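You operate a simulated robot arm through the tools that you are given. There is no shell and no other tool. Be economical: measure what you need, move in short steps, check, and stop when the job is done.

Carry out the task below with a simulated robot arm. There is one attempt and no reset: what you move stays moved.

Task
Put the green sleeve from the top of the wall bench on the top of the reject locker and the grey sleeve on top of the paper roll. Put the empty bobbin on the top of the winding bench away on the top of the parts cart. Pull the high door open. The order is free. Set down upright: empty bobbin.

It is judged by the outcome, as a careful person would: the job done as asked, and still so three seconds after it is handed in. It fails if anything else is knocked over, pushed out of place, dropped, spilled or broken.

Robot
A 7-joint arm with a two-finger parallel gripper on a trunk, on a base that drives. Base frame: it is fixed to the floor where the robot stands at the start and does not move with it; the origin is under the middle of the robot, x ahead of it, y to its left, z up; the surface under the hand at the start is at about z = 0.74. Lengths are in m, angles in rad, forces in N, time in s.
Its first joint turns from -2.897 to 2.897 rad. Places, roughly: empty bobbin (6x6x6 cm) [-1, 0.5, 0.8]; high door [0.6, -0.4, 1.7]; paper roll (6x6x12 cm) [0.9, -0.1, 0.8]; top of the parts cart [-6.5, 9, 0.7]; top of the reject locker [-2, -0.9, 1.3]. Payload 1.57 kg.
Tool frame: the origin (TCP) lies between the finger pads and is the grasp point; the fingertips stand 0.03 m ahead of it; z points along the fingers, y is the line along which they close. The gripper opens to 0.08 m. The fingers are 0.017 m wide and 0.012 m thick; the gripper's body (0.04 by 0.082 m) begins 0.08 m behind the TCP.
Orientation is that of the tool frame in the base frame, as a unit quaternion [w, x, y, z]. With the fingers straight down and closing along the base's y, the tool's x points along the base's -x, its y along +y and its z along -z.

Tools
- The arm moves only by the tool drive_tool. Its argument "targets" is one flat list of numbers, 7 for each row, row after row: the opening in per cent of the stroke, from 0 (shut) to 100 (fully open), then the shift along the tool's x, y, z in cm, then the turn, a rotation vector about the tool's x, y, z in rad. In form: [hand, x, y, z, ax, ay, az, hand, x, y, z, ax, ay, az, ...]. A call has 1 to 10 rows; each row is the pose to reach, as a shift and turn from the pose commanded when the call began, along the tool's axes at that moment. Rows are played at 5 a second. More than 0.05 m and 0.15 rad between two rows, or a gripper value outside its range, and nothing of the call is played. Where a pose cannot be reached the arm comes as near as it can. A force on the tool above 40 N (or 10 N above the force at the start of the call, whichever is more), or a blocked arm, ends the call early, and 0.2 s more pass. The fingers move at their own pace (about 0.153 m/s each) and stop on an object; they squeeze with about 36 N. The grip force told is the motor's: it shows also when the fingers shut on nothing. Time passes only in rows, and 0.2 s behind the last, so rows that repeat a pose let the fingers close. The reply holds the time, the measured pose of the TCP, the force on the tool along the base axes, the opening and the grip force, in the units named above and with some noise, with the torque about the TCP (base axes, N m) and any sound that the robot's microphone picked up, and new pictures: "pictures" is both (left out), scene, wrist or none.
- Cameras (640 x 400 px; columns grow to the right, rows downward): "scene" is now at [-0.0379, 0.2204, 1.3368]; the picture's right is [0.46, -0.89, -0.00], its down [-0.75, -0.39, -0.53] and it looks along [0.47, 0.24, -0.85] (base axes); focal length 214 px, centre (320, 200). "wrist" rides on the gripper at [0.072, -0.007, -0.122] in the tool frame; the picture's right is [0.09, 1.00, 0.00], its down [-0.84, 0.08, -0.54] and it looks along [-0.54, 0.05, 0.84] (tool axes); focal length 238 px, centre (320, 200). There is no depth. A picture from a camera that has moved, and an enlarged one, comes with that camera's place and axes in the base frame and with its lens.
- base_move(legs): drives the robot by 1 to 6 legs, each [ahead, left, turn to the left] in m, m and rad, along the robot's own axes; the way and the turn of a leg run together, so that a leg with both is an arc; at most 1.5 m and 3.142 rad a leg. The arm and the cameras ride along, it lands a little off, and it stops where it bumps. It gives what a move gives, and a new picture of the scene camera.
- pan_tilt(pan, tilt): turns the head with the scene camera to pan (to the left, within 2.496 rad either way) and tilt (down, from -0.506 to 1.204), counted from straight ahead of the robot. It gives what a move gives, and a new picture of the scene camera.
- zoom(camera, box): a new picture of the part [left, top, right, bottom] of that camera's present view, enlarged. It takes no simulated time.
- close_job(): hands the job in; it is judged then, once.

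Work in short steps. Places have to be worked out from the pictures, the camera data and where the tool is seen: move nearer, look again, correct. Check each grasp and each placing, and mend what went wrong. You have 165 turns and 260 pictures in all, those below and enlarged ones among them. Open the gripper and draw the arm clear of the work before you hand the job in, unless the task says otherwise; then end with one line.

The tools are called after "Emit:" by a JSON object that holds its "api" and its "payload". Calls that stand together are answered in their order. drive_tool: Moves the arm, as the interface text tells. Its arguments: {"type":"object","properties":{"targets":{"type":"array"},"pictures":{"type":"string","enum":["both","scene","wrist","none"]}},"required":["targets"]} The other tools are called the same way: base_move (legs) drives the base; pan_tilt (pan, tilt) turns the head that bears the scene camera; zoom (camera, box) takes an enlarged picture of a part of a camera's view; close_job () hands the job in.

At the start:

```text
time_s: 0.0
eef_pos: [0.6217, -0.0851, 0.9997]
tool_rot: [0.0, -0.001, 1.0, 0.0]
force: [-0.8, 0.0, -0.2]
ft_torque: [-0.01, -0.01, -0.01]
opening: 0.0799
finger_force: 0.0
robot x, y, heading: [-0.0002, -0.0022, -0.001]
head pan, tilt: [0.478, 1.011]
```

scene: 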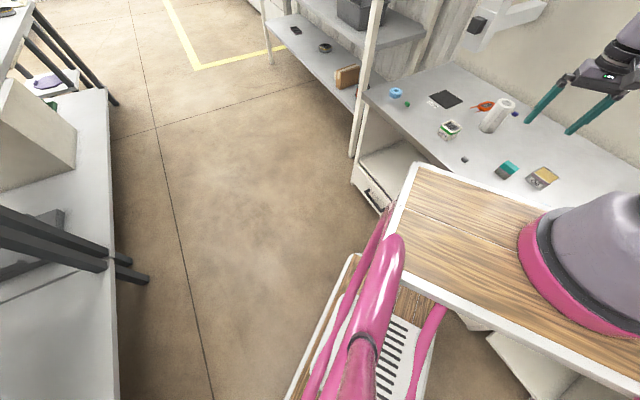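
wrist: 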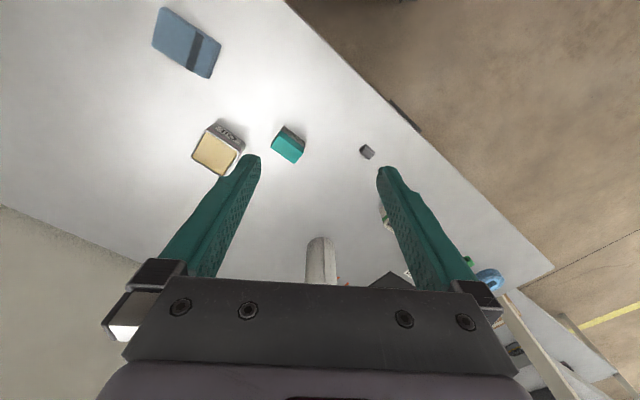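

I'll look around first, starting straight ahead, to find the objects on the bench in front.

Emit:
{"api": "pan_tilt", "payload": {"pan": 0.0, "tilt": 0.6}}

Emit:
{"api": "pan_tilt", "payload": {"pan": -0.7, "tilt": 0.1}}

Emit:
{"api": "pan_tilt", "payload": {"pan": 1.4, "tilt": 0.5}}

Emit:
{"api": "pan_tilt", "payload": {"pan": 2.45, "tilt": 0.5}}

Emit:
{"api": "pan_tilt", "payload": {"pan": -1.6, "tilt": 0.3}}

Emit:
{"api": "pan_tilt", "payload": {"pan": -2.45, "tilt": 0.3}}

```text
time_s: 0.9
eef_pos: [0.6227, -0.0858, 0.9997]
tool_rot: [0.0, 0.001, 1.0, 0.0]
force: [0.7, 0.0, -0.5]
ft_torque: [-0.01, 0.0, 0.0]
opening: 0.0798
finger_force: 0.0
robot x, y, heading: [-0.0012, -0.0002, 0.001]
head pan, tilt: [0.0, 0.6]
camera scene: at [-0.0108, 0.1887, 1.3694], right [0.0, -1.0, 0.0], down [-0.57, 0.0, -0.82], along [0.82, 0.0, -0.57], focal length 214 px, centre (320, 200)
```

scene: 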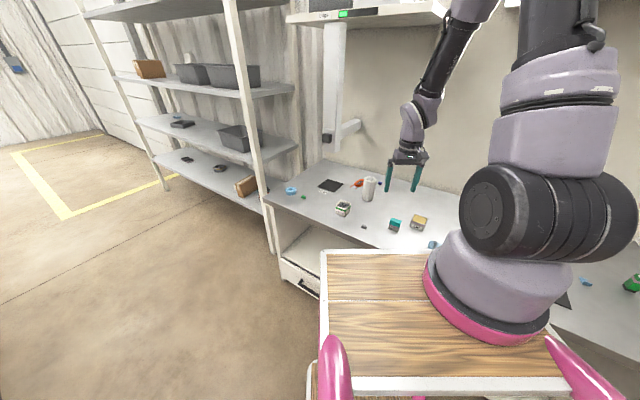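

```text
time_s: 2.0
eef_pos: [0.6218, -0.0844, 0.9993]
tool_rot: [0.0, -0.001, 1.0, 0.0]
force: [-0.1, -1.1, -0.1]
ft_torque: [-0.02, 0.0, 0.03]
opening: 0.08
finger_force: 0.1
robot x, y, heading: [0.0013, -0.0003, 0.0]
head pan, tilt: [-0.7, 0.099]
camera scene: at [-0.0287, 0.1294, 1.4156], right [-0.64, -0.77, 0.0], down [-0.08, 0.06, -0.99], along [0.76, -0.64, -0.1], focal length 214 px, centre (320, 200)
```

scene: 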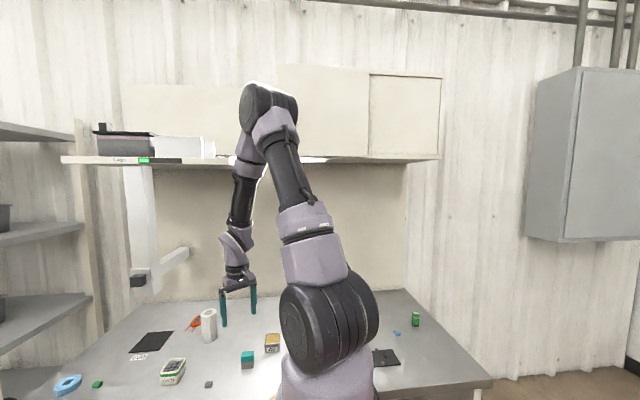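

```text
time_s: 4.0
eef_pos: [0.6226, -0.0848, 0.9998]
tool_rot: [0.0, 0.0, 1.0, 0.0]
force: [0.2, 0.1, -0.5]
ft_torque: [-0.02, -0.02, -0.01]
opening: 0.0802
finger_force: 0.1
robot x, y, heading: [-0.0006, 0.0, -0.001]
head pan, tilt: [1.4, 0.499]
camera scene: at [-0.0836, 0.2783, 1.3786], right [0.99, -0.17, 0.0], down [-0.08, -0.47, -0.88], along [0.15, 0.87, -0.48], focal length 214 px, centre (320, 200)
```

scene: 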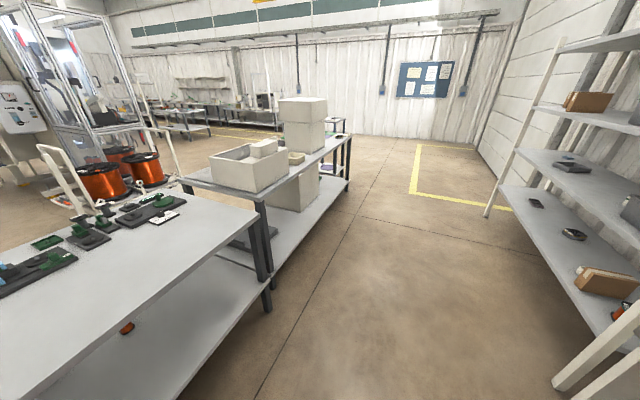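

```text
time_s: 5.3
eef_pos: [0.6232, -0.0838, 0.9998]
tool_rot: [0.001, 0.0, 1.0, 0.001]
force: [-0.4, 0.2, 0.0]
ft_torque: [0.02, 0.04, 0.03]
opening: 0.0799
finger_force: 0.0
robot x, y, heading: [-0.0042, 0.001, 0.002]
head pan, tilt: [2.45, 0.499]
camera scene: at [-0.1692, 0.2467, 1.3786], right [0.64, 0.77, 0.0], down [0.37, -0.31, -0.88], along [-0.68, 0.56, -0.48], focal length 214 px, centre (320, 200)
```

scene: 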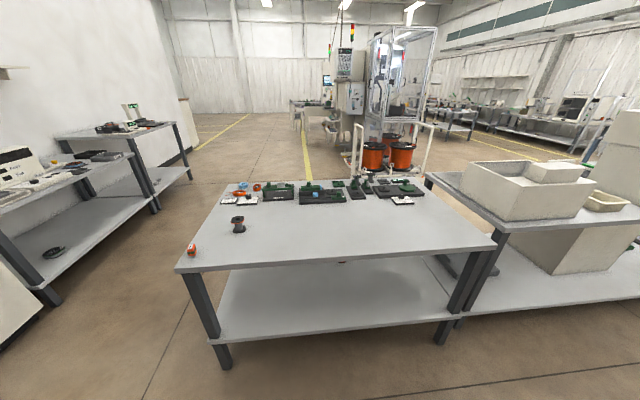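

```text
time_s: 8.6
eef_pos: [0.6223, -0.0853, 0.9991]
tool_rot: [0.0, 0.0, 1.0, 0.0]
force: [-0.2, -0.2, 0.5]
ft_torque: [-0.01, 0.0, 0.02]
opening: 0.0802
finger_force: 0.0
robot x, y, heading: [-0.0015, -0.0017, -0.005]
head pan, tilt: [-1.6, 0.3]
camera scene: at [-0.1019, 0.0953, 1.397], right [-1.0, 0.03, 0.0], down [0.01, 0.3, -0.96], along [-0.03, -0.95, -0.3], focal length 214 px, centre (320, 200)
```

scene: 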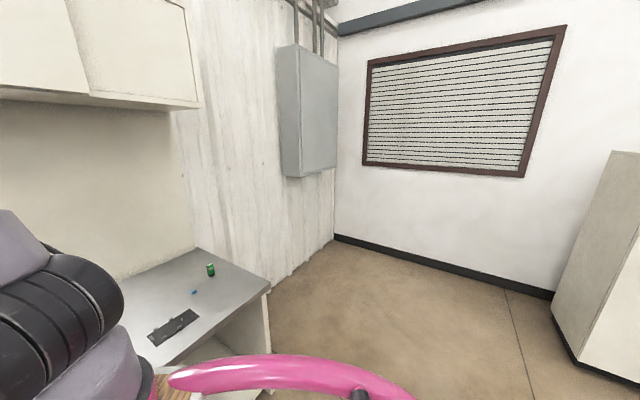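

```text
time_s: 9.8
eef_pos: [0.6225, -0.086, 0.9997]
tool_rot: [0.0, -0.001, 1.0, 0.0]
force: [0.2, 0.5, -0.2]
ft_torque: [0.02, 0.0, 0.01]
opening: 0.08
finger_force: 0.2
robot x, y, heading: [0.0, -0.0013, 0.002]
head pan, tilt: [-2.45, 0.3]
camera scene: at [-0.171, 0.1291, 1.397], right [-0.64, 0.77, 0.0], down [0.23, 0.19, -0.96], along [-0.74, -0.61, -0.3], focal length 214 px, centre (320, 200)
```

scene: 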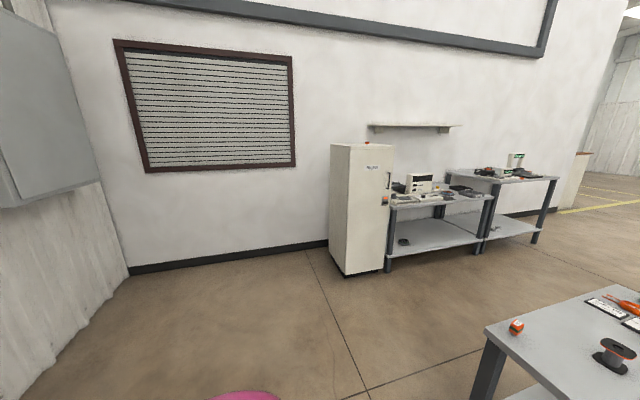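

The winding bench is behind the robot, the reject locker is behind to the right, and the high cupboard is above the front bench. Next I'll look closely at the front bench objects.

Emit:
{"api": "pan_tilt", "payload": {"pan": -0.1, "tilt": 0.6}}

Emit:
{"api": "zoom", "payload": {"camera": "scene", "box": [200, 150, 440, 300]}}

Emit:
{"api": "zoom", "payload": {"camera": "wrist", "box": [140, 0, 440, 190]}}

Emit:
{"api": "pan_tilt", "payload": {"pan": -1.0, "tilt": 0.5}}

Emit:
{"api": "zoom", "payload": {"camera": "scene", "box": [260, 120, 560, 300]}}

```text
time_s: 11.9
eef_pos: [0.6215, -0.0843, 0.9999]
tool_rot: [0.0, 0.0, 1.0, 0.0]
force: [-1.1, -0.5, 1.2]
ft_torque: [0.0, 0.02, -0.01]
opening: 0.0803
finger_force: 0.0
robot x, y, heading: [-0.0022, -0.004, 0.001]
head pan, tilt: [-0.099, 0.6]
camera scene: at [-0.0112, 0.1798, 1.3695], right [-0.1, -0.99, 0.0], down [-0.56, 0.06, -0.83], along [0.82, -0.08, -0.56], focal length 214 px, centre (320, 200)
```

scene: 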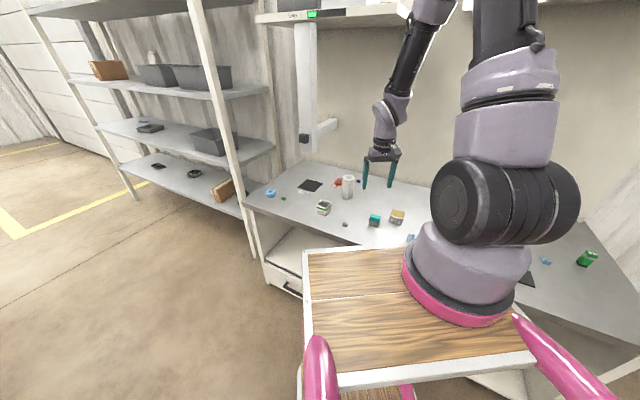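

```text
2.67 times, centred on (320, 225) of scene
camera zoom: at [-0.0112, 0.1798, 1.3695], right [-0.1, -0.99, 0.0], down [-0.56, 0.06, -0.83], along [0.82, -0.08, -0.56], focal length 572 px, centre (320, 133)
```

zoom: 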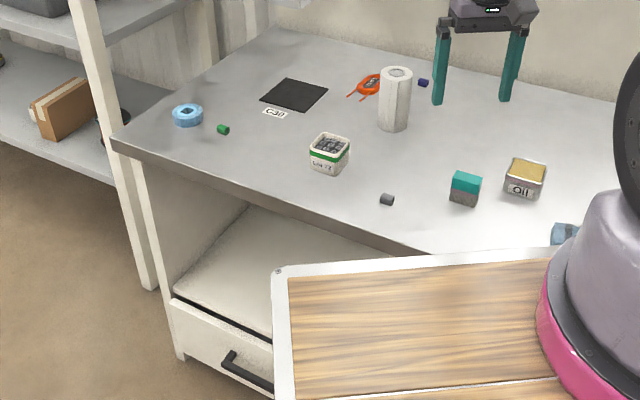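

```text
2.11 times, centred on (290, 95) of wrist
camera zoom: at [0.5494, -0.0913, 1.1224], right [-0.09, 1.0, 0.0], down [0.84, 0.08, 0.54], along [0.54, 0.05, -0.84], focal length 502 px, centre (383, 421)
```

zoom: 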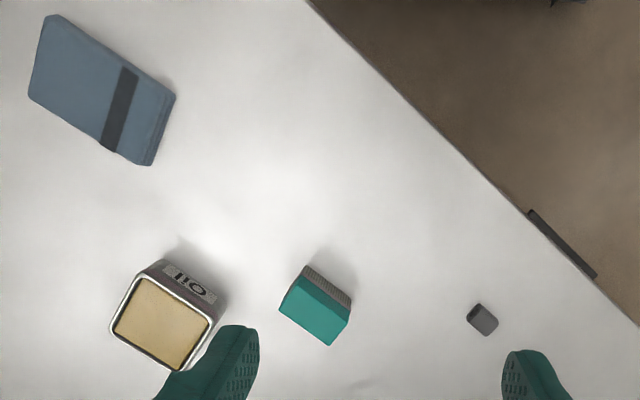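

```text
time_s: 13.1
eef_pos: [0.6209, -0.0847, 1.0004]
tool_rot: [-0.001, 0.0, 1.0, 0.0]
force: [0.9, 0.1, -0.2]
ft_torque: [0.02, 0.01, -0.01]
opening: 0.0801
finger_force: 0.1
robot x, y, heading: [0.0023, 0.0016, 0.0]
head pan, tilt: [-1.0, 0.499]
camera scene: at [-0.0499, 0.1121, 1.3786], right [-0.84, -0.54, 0.0], down [-0.26, 0.4, -0.88], along [0.47, -0.74, -0.48], focal length 214 px, centre (320, 200)
```

scene: 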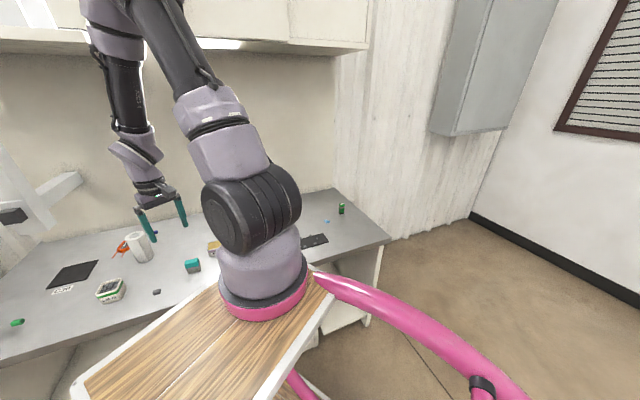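

```text
2.13 times, centred on (410, 210) of scene
camera zoom: at [-0.0499, 0.1121, 1.3786], right [-0.84, -0.54, 0.0], down [-0.26, 0.4, -0.88], along [0.47, -0.74, -0.48], focal length 458 px, centre (128, 179)
```

zoom: 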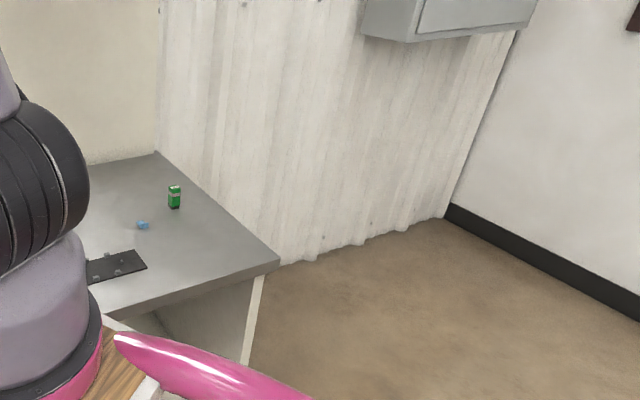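

The four small tubes look like the sleeves: the grey one is at about (0.688, 0.0) and the green one at about (0.93, 0.28). I'll move the hand above the grey one.

Emit:
{"api": "drive_tool", "payload": {"targets": [100, -2, 2.5, 3, 0, 0, 0, 100, -4, 5.5, 6, 0, 0, 0, 100, -6.5, 8.4, 9, 0, 0, 0, 100, -6.5, 8.4, 12.5, 0, 0, 0], "pictures": "wrist"}}

Emit:
{"api": "zoom", "payload": {"camera": "wrist", "box": [240, 100, 400, 200]}}

```text
time_s: 14.1
eef_pos: [0.6881, -0.0016, 0.8749]
tool_rot: [0.0, 0.0, 1.0, 0.0]
force: [1.5, -0.7, 0.4]
ft_torque: [-0.02, -0.06, -0.02]
opening: 0.0799
finger_force: 0.1
robot x, y, heading: [0.0005, 0.0006, -0.002]
head pan, tilt: [-1.0, 0.499]
camera wrist: at [0.615, -0.0075, 0.9976], right [-0.09, 1.0, 0.0], down [0.84, 0.08, 0.54], along [0.54, 0.05, -0.84], focal length 238 px, centre (320, 200)
```

wrist: 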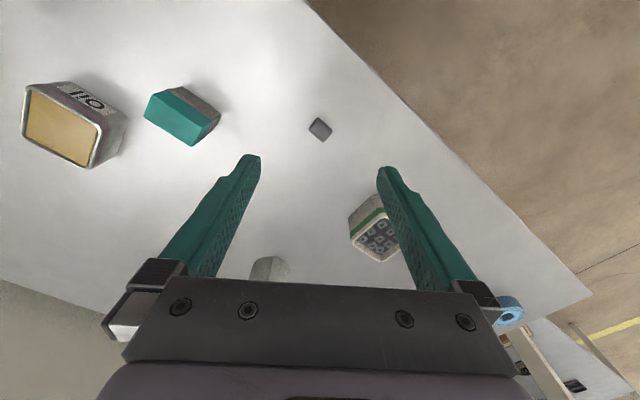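

```text
4.00 times, centred on (320, 150) of wrist
camera zoom: at [0.615, -0.0075, 0.9976], right [-0.09, 1.0, 0.0], down [0.84, 0.08, 0.54], along [0.54, 0.05, -0.84], focal length 953 px, centre (320, 400)
```

zoom: 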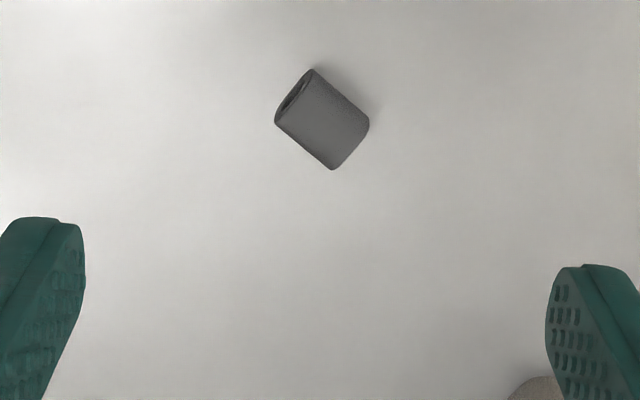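

The grey sleeve lies at (0.688, 0.0), its axis about 45° between +x and +y. I'll rotate the gripper by −45° about the tool z, go lower and look again.

Emit:
{"api": "drive_tool", "payload": {"targets": [100, 0, 0, 0.5, 0, 0, -0.14, 100, 0, 0, 1.5, 0, 0, -0.28, 100, 0, 0, 2.5, 0, 0, -0.42, 100, 0, 0, 3.5, 0, 0, -0.56, 100, 0, 0, 4.5, 0, 0, -0.7, 100, 0, 0, 5, 0, 0, -0.785], "pictures": "wrist"}}

Emit:
{"api": "zoom", "payload": {"camera": "wrist", "box": [240, 100, 400, 200]}}

```text
time_s: 15.5
eef_pos: [0.6867, -0.001, 0.8246]
tool_rot: [0.0, -0.383, 0.924, -0.001]
force: [0.0, -0.4, -0.1]
ft_torque: [-0.03, -0.01, -0.01]
opening: 0.08
finger_force: 0.1
robot x, y, heading: [-0.0021, 0.0046, -0.0]
head pan, tilt: [-1.0, 0.499]
camera wrist: at [0.6405, -0.0564, 0.9472], right [-0.77, 0.64, 0.0], down [0.54, 0.65, 0.54], along [0.35, 0.42, -0.84], focal length 238 px, centre (320, 200)
```

wrist: 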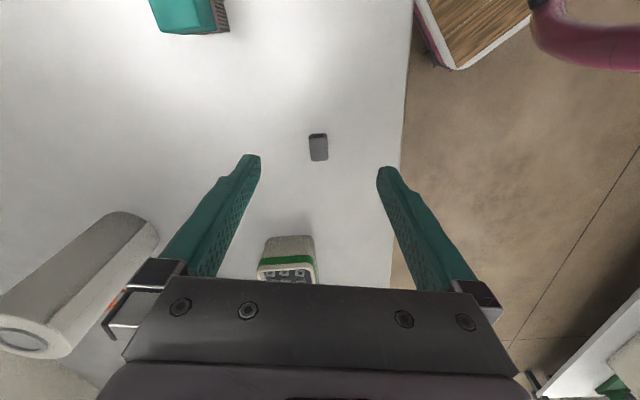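

```text
4.00 times, centred on (320, 150) of wrist
camera zoom: at [0.6405, -0.0564, 0.9472], right [-0.77, 0.64, 0.0], down [0.54, 0.65, 0.54], along [0.35, 0.42, -0.84], focal length 953 px, centre (320, 400)
```

zoom: 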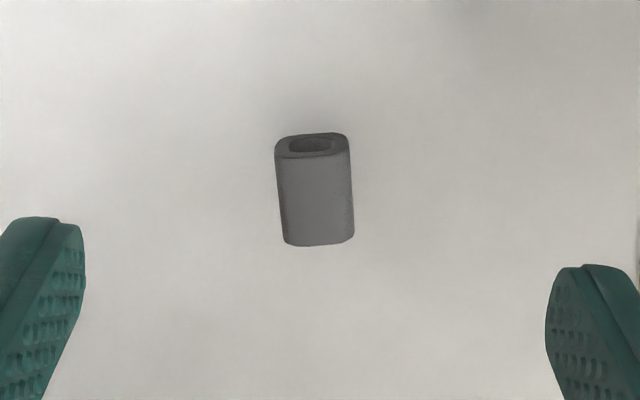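

The sleeve is a flat-sided tube, well aligned between the fingers. I'll descend so the tips sit just above the table and close.

Emit:
{"api": "drive_tool", "payload": {"targets": [100, -0.4, 0, 2.5, 0, 0, 0, 100, -0.4, 0, 4.5, 0, 0, 0, 100, -0.4, 0, 5.1, 0, 0, 0, 0, -0.4, 0, 5.1, 0, 0, 0, 0, -0.4, 0, 5.1, 0, 0, 0, 0, -0.4, 0, 5.1, 0, 0, 0], "pictures": "wrist"}}

```text
time_s: 16.9
eef_pos: [0.6894, 0.0011, 0.773]
tool_rot: [0.0, -0.382, 0.924, -0.001]
force: [0.4, 0.3, -0.3]
ft_torque: [-0.03, -0.01, 0.03]
opening: 0.0137
finger_force: 29.5
robot x, y, heading: [0.0028, -0.0035, -0.003]
head pan, tilt: [-1.0, 0.499]
camera wrist: at [0.6434, -0.0537, 0.8965], right [-0.77, 0.64, 0.0], down [0.54, 0.65, 0.54], along [0.35, 0.42, -0.84], focal length 238 px, centre (320, 200)
```

wrist: 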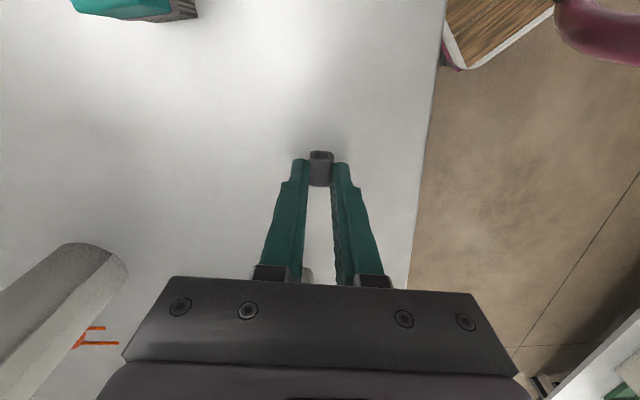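

I have it, with an opening of 13.7 mm. Lifting to z≈0.97.

Emit:
{"api": "drive_tool", "payload": {"targets": [0, 0, 0, -3, 0, 0, 0, 0, 0, 0, -7.5, 0, 0, 0, 0, 0, 0, -12, 0, 0, 0, 0, 0, 0, -16.5, 0, 0, 0, 0, 0, 0, -20, 0, 0, 0], "pictures": "wrist"}}

Emit:
{"api": "pan_tilt", "payload": {"pan": -0.1, "tilt": 0.6}}

Emit:
{"api": "zoom", "payload": {"camera": "scene", "box": [260, 150, 420, 250]}}

```text
time_s: 18.1
eef_pos: [0.6898, 0.0019, 0.9736]
tool_rot: [-0.001, -0.383, 0.924, 0.0]
force: [0.2, 0.4, -0.3]
ft_torque: [0.01, 0.04, 0.05]
opening: 0.0136
finger_force: 30.3
robot x, y, heading: [-0.0041, 0.0005, 0.004]
head pan, tilt: [-1.0, 0.499]
camera wrist: at [0.643, -0.0532, 1.0967], right [-0.77, 0.64, 0.0], down [0.54, 0.65, 0.54], along [0.34, 0.42, -0.84], focal length 238 px, centre (320, 200)
```

wrist: 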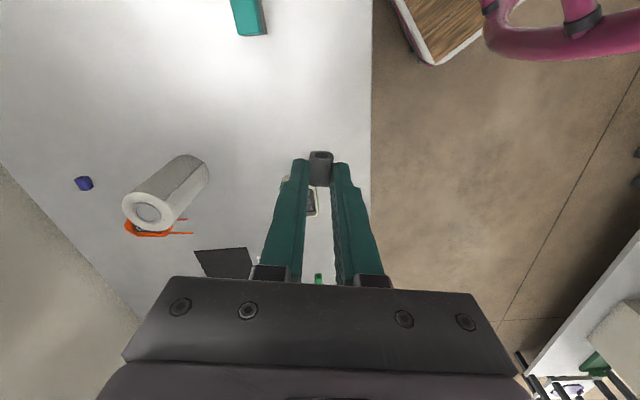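

```text
time_s: 19.3
eef_pos: [0.6902, 0.0017, 0.975]
tool_rot: [-0.001, -0.382, 0.924, -0.001]
force: [0.2, 0.2, 0.6]
ft_torque: [-0.01, 0.0, -0.01]
opening: 0.0136
finger_force: 30.1
robot x, y, heading: [0.0022, 0.0054, 0.001]
head pan, tilt: [-0.099, 0.6]
camera scene: at [-0.0112, 0.1798, 1.3695], right [-0.1, -0.99, 0.0], down [-0.56, 0.06, -0.83], along [0.82, -0.08, -0.56], focal length 214 px, centre (320, 200)
```

scene: 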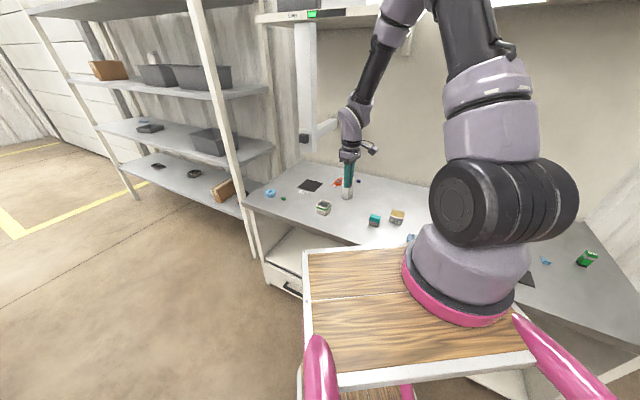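

```text
4.00 times, centred on (340, 200) of scene
camera zoom: at [-0.0112, 0.1798, 1.3695], right [-0.1, -0.99, 0.0], down [-0.56, 0.06, -0.83], along [0.82, -0.08, -0.56], focal length 858 px, centre (240, 200)
```

zoom: 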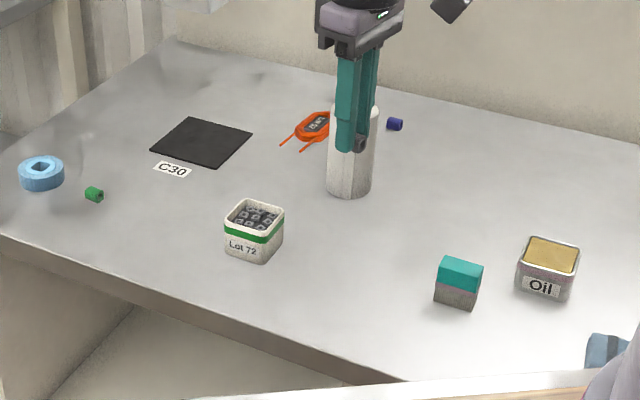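

The roll's core may be hollow, so I'll zoom in on its top.

Emit:
{"api": "zoom", "payload": {"camera": "wrist", "box": [110, 150, 222, 240]}}

```text
4.44 times, centred on (166, 195) of wrist
camera zoom: at [0.6428, -0.0533, 1.0964], right [-0.77, 0.64, 0.0], down [0.54, 0.65, 0.54], along [0.35, 0.42, -0.84], focal length 1059 px, centre (1004, 222)
```

zoom: 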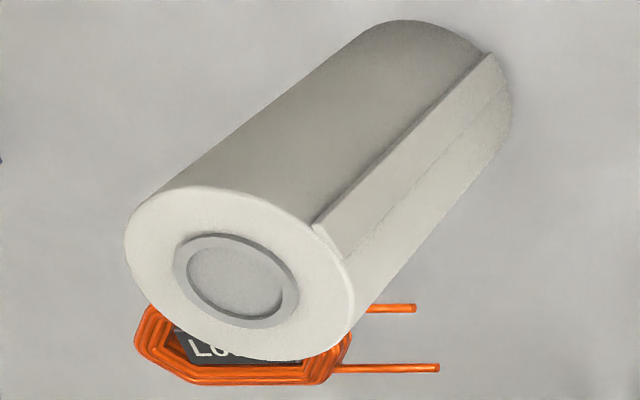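

The core is plugged with a disc, so the top will support the sleeve. Before reaching in under the cupboard I'll look at the arm's clearance.

Emit:
{"api": "pan_tilt", "payload": {"pan": -0.3, "tilt": 0.1}}

```text
time_s: 20.3
eef_pos: [0.6895, 0.0019, 0.9744]
tool_rot: [0.0, -0.383, 0.924, 0.001]
force: [0.2, -0.1, 0.5]
ft_torque: [0.0, 0.03, -0.05]
opening: 0.0136
finger_force: 30.0
robot x, y, heading: [0.0026, 0.0008, -0.001]
head pan, tilt: [-0.3, 0.099]
camera scene: at [-0.0112, 0.1615, 1.4156], right [-0.3, -0.96, 0.0], down [-0.1, 0.03, -0.99], along [0.95, -0.29, -0.1], focal length 214 px, centre (320, 200)
```

scene: 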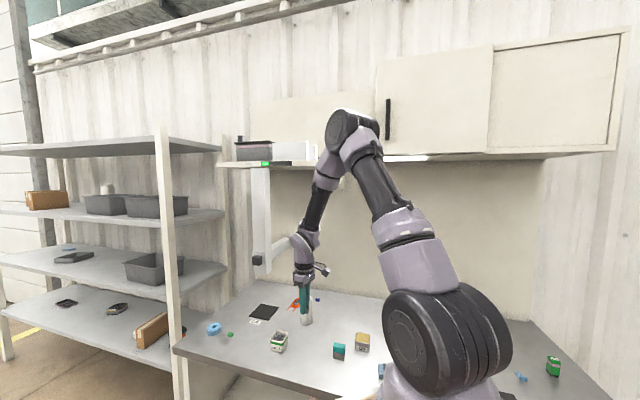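

The cupboard bottom is at z≈1.5 and the elbow drops as it reaches out, so there's room. Moving over the roll.

Emit:
{"api": "drive_tool", "payload": {"targets": [0, -2.3, -4, 0, 0, 0, 0, 0, -4.6, -8, 0, 0, 0, 0, 0, -7, -12, 0, 0, 0, 0, 0, -9.3, -16, 0, 0, 0, 0, 0, -11.5, -19.8, 0, 0, 0, 0]}}

Emit:
{"api": "zoom", "payload": {"camera": "wrist", "box": [240, 120, 400, 220]}}

```text
time_s: 21.5
eef_pos: [0.912, -0.0571, 0.9747]
tool_rot: [-0.001, -0.383, 0.924, 0.0]
force: [-0.5, 0.3, 1.2]
ft_torque: [0.0, -0.01, 0.01]
opening: 0.0137
finger_force: 30.3
robot x, y, heading: [-0.0005, 0.0055, -0.004]
head pan, tilt: [-0.3, 0.099]
camera scene: at [-0.0116, 0.1616, 1.4157], right [-0.3, -0.96, 0.0], down [-0.09, 0.03, -1.0], along [0.95, -0.29, -0.1], focal length 214 px, centre (320, 200)
camera wrist: at [0.8647, -0.1126, 1.0972], right [-0.77, 0.64, 0.0], down [0.54, 0.65, 0.54], along [0.35, 0.42, -0.84], focal length 238 px, centre (320, 200)
```

scene: 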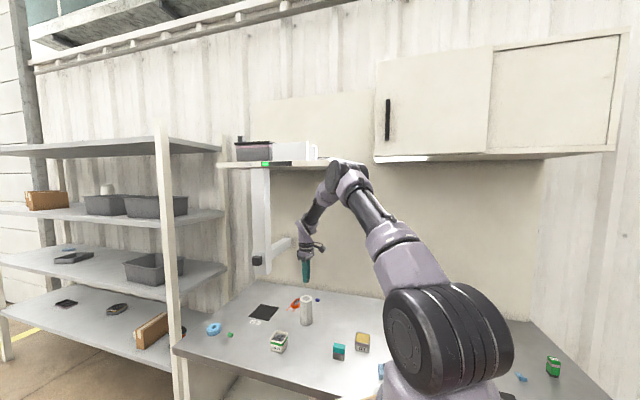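
wrist: 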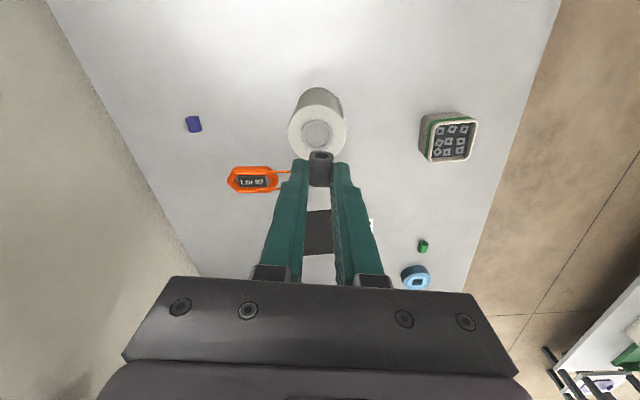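

```text
4.00 times, centred on (320, 170) of wrist
camera zoom: at [0.8647, -0.1126, 1.0972], right [-0.77, 0.64, 0.0], down [0.54, 0.65, 0.54], along [0.35, 0.42, -0.84], focal length 953 px, centre (320, 320)
```

zoom: 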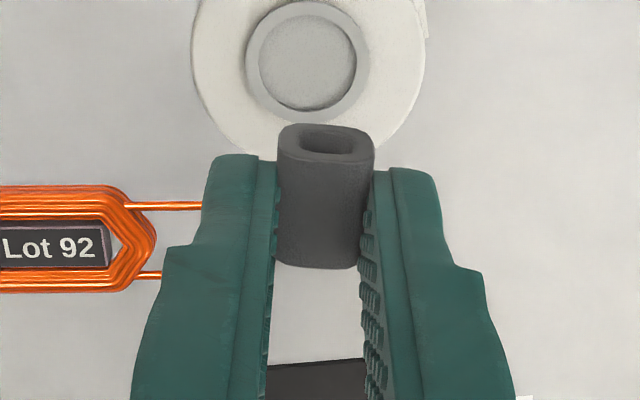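

The roll centre is at about (0.916, −0.057) and the sleeve is about 6 mm short of it. I'll correct that and lower to just above the roll top.

Emit:
{"api": "drive_tool", "payload": {"targets": [0, -0.45, -0.45, 2, 0, 0, 0, 0, -0.45, -0.45, 5, 0, 0, 0, 0, -0.45, -0.45, 7, 0, 0, 0, 0, -0.45, -0.45, 7.8, 0, 0, 0], "pictures": "wrist"}}

Emit:
{"api": "zoom", "payload": {"camera": "wrist", "box": [240, 120, 400, 220]}}

```text
time_s: 22.5
eef_pos: [0.917, -0.0573, 0.896]
tool_rot: [-0.001, -0.382, 0.924, -0.001]
force: [-0.1, -0.1, 0.0]
ft_torque: [0.01, 0.0, -0.01]
opening: 0.0138
finger_force: 30.2
robot x, y, heading: [0.001, 0.0034, 0.002]
head pan, tilt: [-0.3, 0.099]
camera wrist: at [0.8704, -0.1118, 1.0181], right [-0.77, 0.64, 0.0], down [0.54, 0.65, 0.54], along [0.35, 0.42, -0.84], focal length 238 px, centre (320, 200)
```

wrist: 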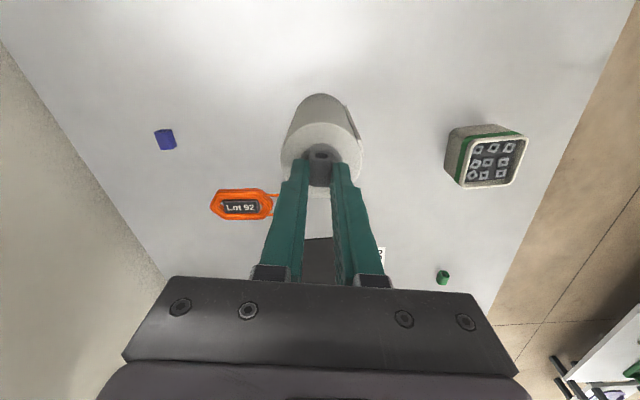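

```text
4.00 times, centred on (320, 170) of wrist
camera zoom: at [0.8704, -0.1118, 1.0181], right [-0.77, 0.64, 0.0], down [0.54, 0.65, 0.54], along [0.35, 0.42, -0.84], focal length 953 px, centre (320, 320)
```

zoom: 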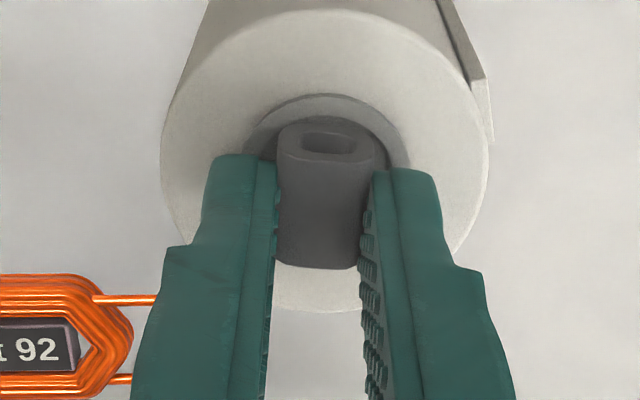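

The sleeve is about 4 mm past centre, so I'll shift back and lower it gently onto the roll top.

Emit:
{"api": "drive_tool", "payload": {"targets": [0, 0.35, 0, 0, 0, 0, 0, 0, 0.35, 0, 0.1, 0, 0, 0, 0, 0.35, 0, 0.2, 0, 0, 0, 0, 0.35, 0, 0.3, 0, 0, 0], "pictures": "none"}}

Emit:
{"api": "zoom", "payload": {"camera": "wrist", "box": [240, 120, 400, 220]}}

```text
time_s: 23.5
eef_pos: [0.915, -0.0578, 0.8932]
tool_rot: [0.0, -0.383, 0.924, 0.001]
force: [-0.9, -0.6, 5.2]
ft_torque: [-0.03, 0.02, -0.02]
opening: 0.0138
finger_force: 30.7
robot x, y, heading: [-0.0006, -0.0013, -0.004]
head pan, tilt: [-0.3, 0.099]
```

```text
4.00 times, centred on (320, 170) of wrist
camera zoom: at [0.8683, -0.1142, 1.0157], right [-0.77, 0.64, 0.0], down [0.54, 0.65, 0.54], along [0.35, 0.42, -0.84], focal length 953 px, centre (320, 320)
```

zoom: 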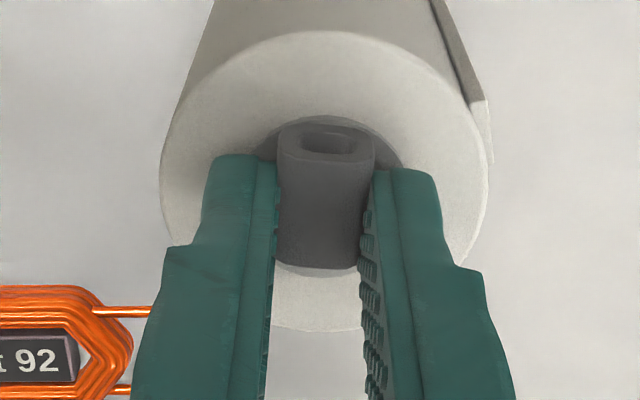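

Contact at about 5 N and it's well centred. I'll open, then rise straight up.

Emit:
{"api": "drive_tool", "payload": {"targets": [25, 0, 0, 0, 0, 0, 0, 40, 0, 0, 0, 0, 0, 0, 50, 0, 0, -1.5, 0, 0, 0, 60, 0, 0, -5, 0, 0, 0, 60, 0, 0, -8, 0, 0, 0], "pictures": "wrist"}}

Emit:
{"api": "zoom", "payload": {"camera": "wrist", "box": [240, 80, 400, 180]}}

```text
time_s: 24.7
eef_pos: [0.9158, -0.0595, 0.9731]
tool_rot: [0.0, -0.383, 0.924, 0.001]
force: [0.4, 0.0, 0.0]
ft_torque: [-0.03, 0.03, 0.0]
opening: 0.0479
finger_force: 0.0
robot x, y, heading: [-0.0003, 0.0022, 0.001]
head pan, tilt: [-0.3, 0.099]
camera wrist: at [0.8688, -0.1151, 1.0953], right [-0.77, 0.64, 0.0], down [0.54, 0.65, 0.54], along [0.35, 0.42, -0.84], focal length 238 px, centre (320, 200)
```

wrist: 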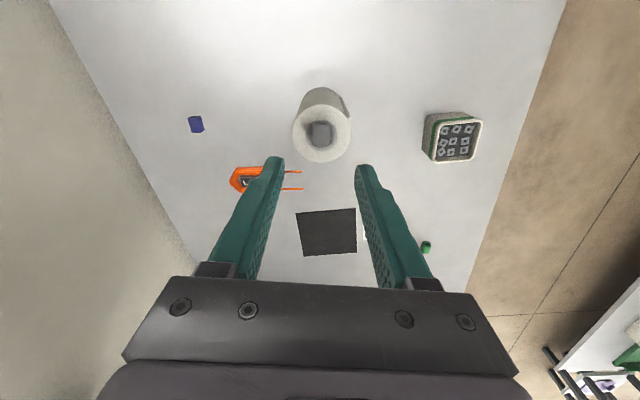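

```text
4.00 times, centred on (320, 130) of wrist
camera zoom: at [0.8688, -0.1151, 1.0953], right [-0.77, 0.64, 0.0], down [0.54, 0.65, 0.54], along [0.35, 0.42, -0.84], focal length 953 px, centre (320, 480)
```

zoom: 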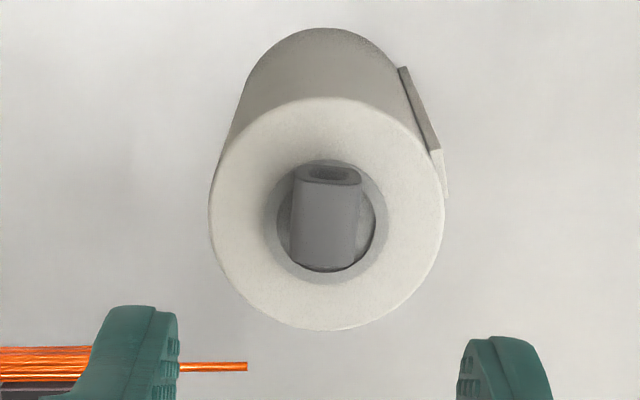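

The grey sleeve rests centred on the roll. The green sleeve is at about (0.925, 0.278), so I'll move the hand there, staying high.

Emit:
{"api": "drive_tool", "payload": {"targets": [100, -3.3, 3.2, 0, 0, 0, 0, 100, -6.6, 6.4, 0, 0, 0, 0, 100, -9.9, 9.7, 0, 0, 0, 0, 100, -13.2, 12.9, 0, 0, 0, 0, 100, -16.5, 16.1, 0, 0, 0, 0, 100, -19.8, 19.3, 0, 0, 0, 0, 100, -22.8, 22.5, 2, 0, 0, 0, 100, -22.8, 22.5, 6, 0, 0, 0], "pictures": "wrist"}}

Emit:
{"api": "zoom", "payload": {"camera": "wrist", "box": [240, 100, 400, 200]}}

```text
time_s: 26.5
eef_pos: [0.9185, 0.2608, 0.913]
tool_rot: [0.0, -0.382, 0.924, 0.0]
force: [-0.1, -1.1, 0.4]
ft_torque: [0.0, -0.05, 0.0]
opening: 0.08
finger_force: 0.0
robot x, y, heading: [-0.0049, -0.0005, 0.002]
head pan, tilt: [-0.3, 0.099]
camera wrist: at [0.8708, 0.2065, 1.0355], right [-0.77, 0.64, 0.0], down [0.54, 0.65, 0.54], along [0.35, 0.42, -0.84], focal length 238 px, centre (320, 200)
```

wrist: 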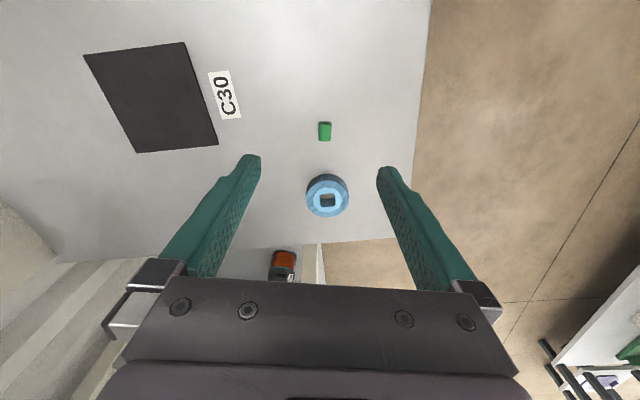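

```text
4.00 times, centred on (320, 150) of wrist
camera zoom: at [0.8708, 0.2065, 1.0355], right [-0.77, 0.64, 0.0], down [0.54, 0.65, 0.54], along [0.35, 0.42, -0.84], focal length 953 px, centre (320, 400)
```

zoom: 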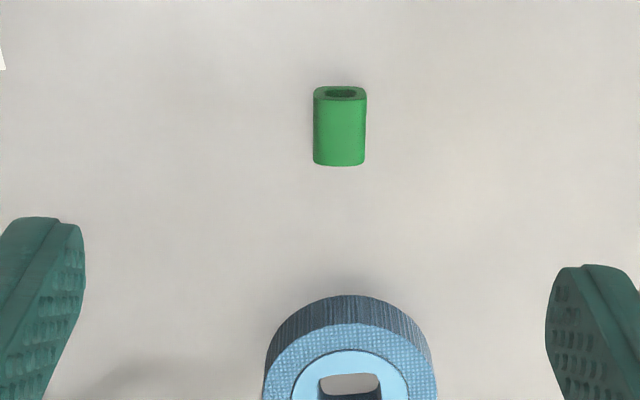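

The green sleeve is already aligned, centred at (0.922, 0.278). Descending and grasping.

Emit:
{"api": "drive_tool", "payload": {"targets": [100, -1.5, 0.9, 4, 0, 0, 0, 100, -1.5, 0.9, 8.5, 0, 0, 0, 100, -1.5, 0.9, 12, 0, 0, 0, 100, -1.5, 0.9, 13.5, 0, 0, 0, 100, -1.5, 0.9, 14, 0, 0, 0], "pictures": "wrist"}}

```text
time_s: 27.7
eef_pos: [0.9211, 0.2787, 0.7718]
tool_rot: [0.001, -0.382, 0.924, 0.0]
force: [0.2, 0.2, -0.5]
ft_torque: [-0.02, 0.01, 0.01]
opening: 0.0798
finger_force: 0.1
robot x, y, heading: [-0.0009, -0.0023, 0.001]
head pan, tilt: [-0.3, 0.099]
camera wrist: at [0.8747, 0.223, 0.8946], right [-0.77, 0.64, 0.0], down [0.54, 0.65, 0.54], along [0.35, 0.42, -0.84], focal length 238 px, centre (320, 200)
```

wrist: 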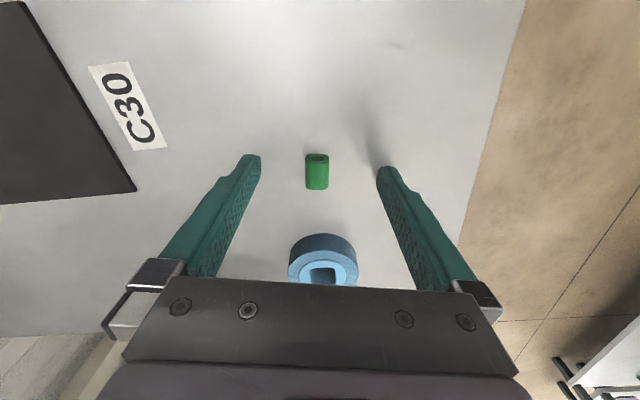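

Aligned between the tips. Closing and lifting.

Emit:
{"api": "drive_tool", "payload": {"targets": [0, 0, 0, 0, 0, 0, 0, 0, 0, 0, 0, 0, 0, 0, 0, 0, 0, 0, 0, 0, 0, 0, 0, 0, -3, 0, 0, 0, 0, 0, 0, -7.5, 0, 0, 0, 0, 0, 0, -12, 0, 0, 0, 0, 0, 0, -16.5, 0, 0, 0, 0, 0, 0, -21, 0, 0, 0], "pictures": "wrist"}}

```text
time_s: 29.5
eef_pos: [0.9214, 0.2787, 0.9832]
tool_rot: [-0.001, -0.382, 0.924, -0.001]
force: [1.7, 0.7, -0.1]
ft_torque: [0.0, 0.02, 0.02]
opening: 0.0138
finger_force: 30.5
robot x, y, heading: [-0.003, 0.0004, -0.003]
head pan, tilt: [-0.3, 0.099]
camera wrist: at [0.8748, 0.2229, 1.1055], right [-0.77, 0.64, 0.0], down [0.54, 0.65, 0.54], along [0.34, 0.42, -0.84], focal length 238 px, centre (320, 200)
```

wrist: 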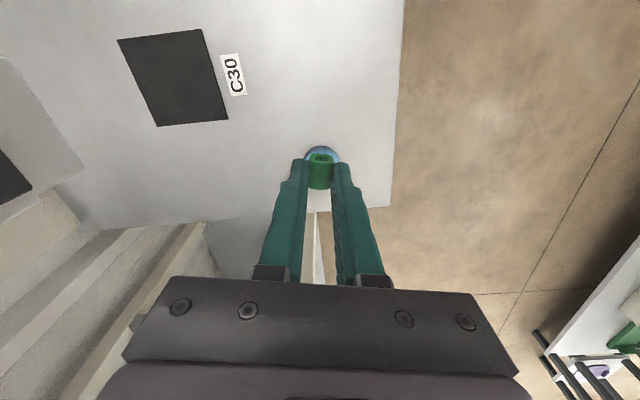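

Green sleeve held. I'll retract the arm close to the robot for travelling.

Emit:
{"api": "drive_tool", "payload": {"targets": [0, 4.5, 0.5, 0, 0, 0, 0, 0, 9, 1, 0, 0, 0, 0, 0, 13.5, 1.5, 0, 0, 0, 0, 0, 18, 2, 0, 0, 0, 0, 0, 22.5, 2.5, 0, 0, 0, 0, 0, 27, 3, 0, 0, 0, 0, 0, 31.5, 3.5, 0, 0, 0, 0, 0, 36, 4, 0, 0, 0, 0, 0, 40, 4.5, 0, 0, 0, 0], "pictures": "none"}}

Emit:
{"api": "pan_tilt", "payload": {"pan": -2.45, "tilt": 0.4}}

Emit:
{"api": "zoom", "payload": {"camera": "scene", "box": [300, 100, 500, 280]}}

```text
time_s: 31.5
eef_pos: [0.6068, 0.0256, 0.9824]
tool_rot: [0.0, -0.383, 0.924, 0.0]
force: [-0.3, 0.5, -0.1]
ft_torque: [0.01, 0.07, -0.01]
opening: 0.0143
finger_force: 30.1
robot x, y, heading: [0.005, -0.0005, -0.0]
head pan, tilt: [-0.3, 0.099]
```

```text
time_s: 33.5
eef_pos: [0.6071, 0.0266, 0.9828]
tool_rot: [0.001, -0.383, 0.924, 0.0]
force: [1.5, -0.1, 0.2]
ft_torque: [0.03, 0.06, 0.02]
opening: 0.0142
finger_force: 30.7
robot x, y, heading: [-0.0006, -0.0012, -0.001]
head pan, tilt: [-2.45, 0.4]
camera scene: at [-0.1705, 0.1296, 1.3878], right [-0.64, 0.77, 0.0], down [0.3, 0.25, -0.92], along [-0.71, -0.59, -0.39], focal length 214 px, centre (320, 200)
```

scene: 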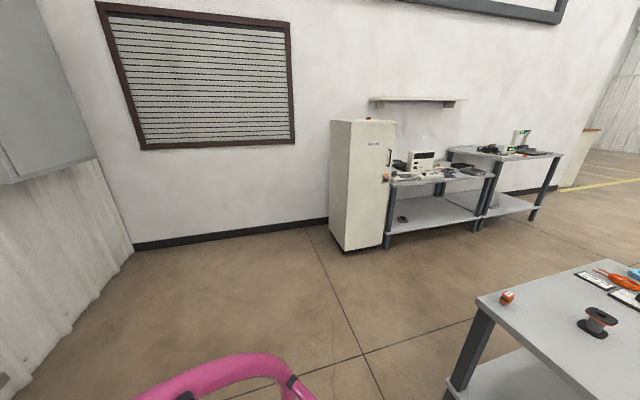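

```text
2.22 times, centred on (400, 190) of scene
camera zoom: at [-0.1705, 0.1296, 1.3878], right [-0.64, 0.77, 0.0], down [0.3, 0.25, -0.92], along [-0.71, -0.59, -0.39], focal length 477 px, centre (142, 222)
```

zoom: 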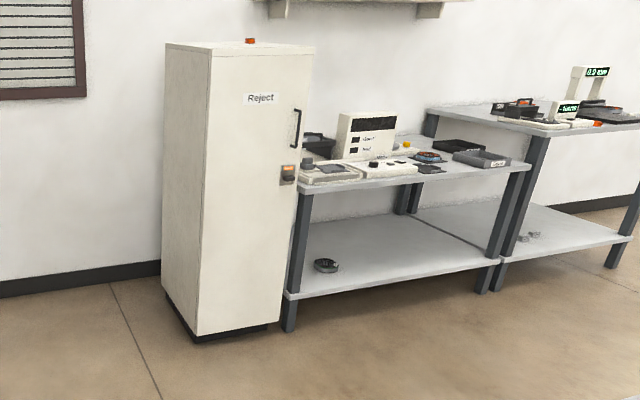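

The locker stands against a slanted wall, with its top centre near (−2.07, −0.92) and its front facing direction (0.59, 0.81). I'll back out to a staging spot and turn to face that wall.

Emit:
{"api": "base_move", "payload": {"legs": [[-0.3, -0.5, 0], [-0.4, -0.3, 0], [0, 0, -2.2]]}}

Emit:
{"api": "pan_tilt", "payload": {"pan": -0.3, "tilt": 0.3}}

```text
time_s: 44.6
eef_pos: [-1.0397, -1.2971, 0.9824]
tool_rot: [0.001, 0.653, 0.757, 0.0]
force: [-0.2, -0.1, 0.0]
ft_torque: [0.0, -0.01, -0.01]
opening: 0.0141
finger_force: 30.7
robot x, y, heading: [-0.6989, -0.7946, -2.207]
head pan, tilt: [-2.45, 0.4]
camera scene: at [-0.4919, -0.7363, 1.3877], right [1.0, 0.05, 0.0], down [0.02, -0.39, -0.92], along [-0.05, 0.92, -0.39], focal length 214 px, centre (320, 200)
```

scene: 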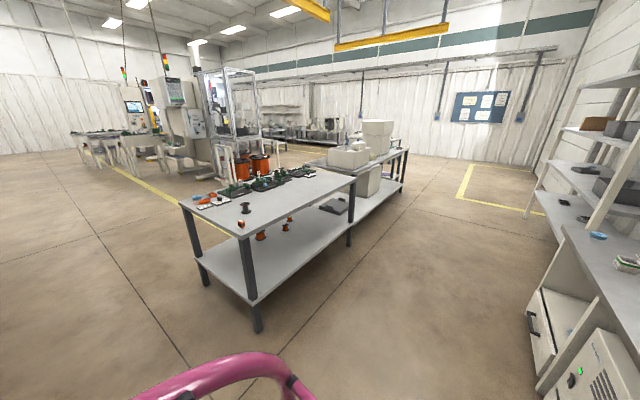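

```text
time_s: 46.6
eef_pos: [-1.0407, -1.2973, 0.9818]
tool_rot: [0.0, 0.654, 0.757, -0.001]
force: [-0.1, -0.4, -0.7]
ft_torque: [-0.03, -0.01, 0.03]
opening: 0.0143
finger_force: 30.7
robot x, y, heading: [-0.7019, -0.7954, -2.209]
head pan, tilt: [-0.3, 0.3]
camera scene: at [-0.5623, -0.8839, 1.397], right [-0.59, 0.81, 0.0], down [0.24, 0.17, -0.96], along [-0.77, -0.56, -0.3], focal length 214 px, centre (320, 200)
```

scene: 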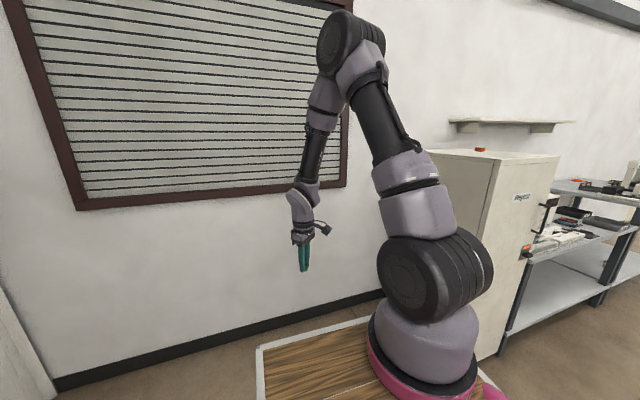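

Staged safely. I'll raise the tool to clear the locker top (≈1.28).

Emit:
{"api": "drive_tool", "payload": {"targets": [0, 0, 0, -4.4, 0, 0, 0, 0, 0, 0, -8.8, 0, 0, 0, 0, 0, 0, -13.2, 0, 0, 0, 0, 0, 0, -17.6, 0, 0, 0, 0, 0, 0, -22, 0, 0, 0, 0, 0, 0, -26.4, 0, 0, 0, 0, 0, 0, -30.8, 0, 0, 0, 0, 0, 0, -35.2, 0, 0, 0, 0, 0, 0, -39.6, 0, 0, 0, 0, 0, 0, -44, 0, 0, 0], "pictures": "none"}}

Emit:
{"api": "base_move", "payload": {"legs": [[0, -0.65, 0]]}}

```text
time_s: 48.8
eef_pos: [-1.0396, -1.2968, 1.4224]
tool_rot: [0.0, 0.654, 0.757, 0.0]
force: [-0.5, -0.2, 0.4]
ft_torque: [-0.02, -0.01, 0.0]
opening: 0.0146
finger_force: 30.2
robot x, y, heading: [-0.6997, -0.7939, -2.208]
head pan, tilt: [-0.3, 0.3]
```

```text
time_s: 52.4
eef_pos: [-1.5605, -0.9107, 1.4217]
tool_rot: [0.0, 0.654, 0.757, 0.0]
force: [0.1, 0.0, 0.4]
ft_torque: [0.01, -0.02, -0.02]
opening: 0.0142
finger_force: 30.7
robot x, y, heading: [-1.2208, -0.4106, -2.202]
head pan, tilt: [-0.3, 0.3]
camera scene: at [-1.0832, -0.4975, 1.397], right [-0.59, 0.81, 0.0], down [0.24, 0.17, -0.96], along [-0.77, -0.56, -0.3], focal length 214 px, centre (320, 200)
```

scene: 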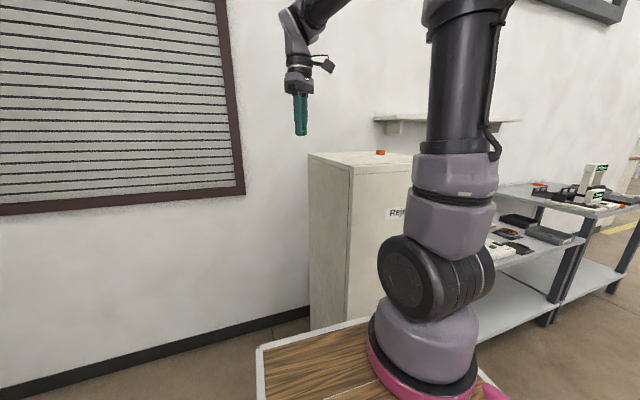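

Continuing right until I'm in front of the locker.

Emit:
{"api": "base_move", "payload": {"legs": [[0, -0.36, 0]]}}

Emit:
{"api": "drive_tool", "payload": {"targets": [0, 0, 0, 0, 0, 0, 0], "pictures": "wrist"}}

```text
time_s: 54.7
eef_pos: [-1.85, -0.6965, 1.422]
tool_rot: [-0.001, 0.653, 0.757, 0.001]
force: [0.4, 0.2, -0.4]
ft_torque: [0.01, 0.0, 0.04]
opening: 0.0143
finger_force: 30.2
robot x, y, heading: [-1.5118, -0.195, -2.212]
head pan, tilt: [-0.3, 0.3]
camera scene: at [-1.3724, -0.2832, 1.397], right [-0.59, 0.81, 0.0], down [0.24, 0.17, -0.96], along [-0.77, -0.56, -0.3], focal length 214 px, centre (320, 200)
```

scene: 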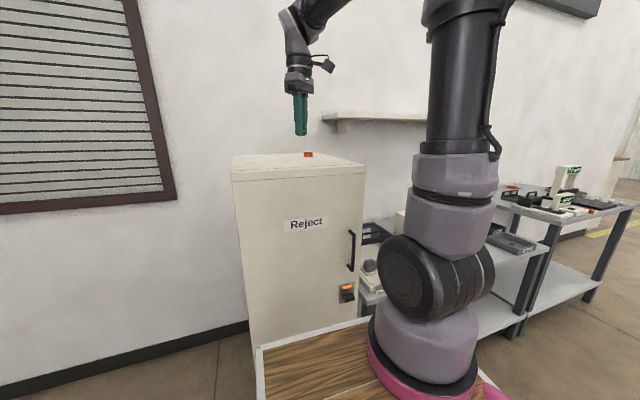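

```text
time_s: 55.1
eef_pos: [-1.8497, -0.696, 1.421]
tool_rot: [0.0, 0.653, 0.757, 0.0]
force: [0.3, 0.2, -0.8]
ft_torque: [-0.05, -0.01, 0.02]
opening: 0.0144
finger_force: 30.3
robot x, y, heading: [-1.512, -0.1952, -2.212]
head pan, tilt: [-0.3, 0.3]
camera wrist: at [-1.8674, -0.6256, 1.5445], right [0.97, 0.24, 0.0], down [0.2, -0.82, 0.54], along [0.13, -0.53, -0.84], focal length 238 px, centre (320, 200)
```

wrist: 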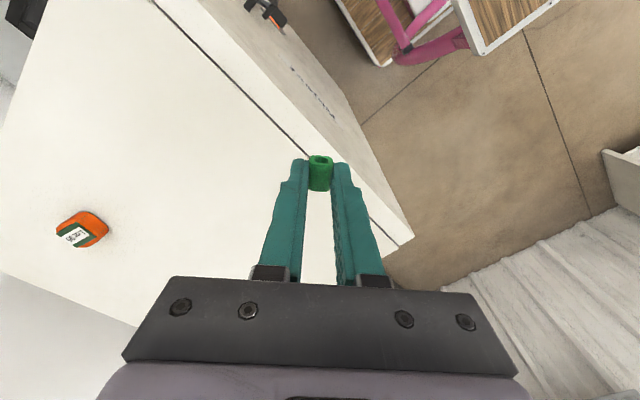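

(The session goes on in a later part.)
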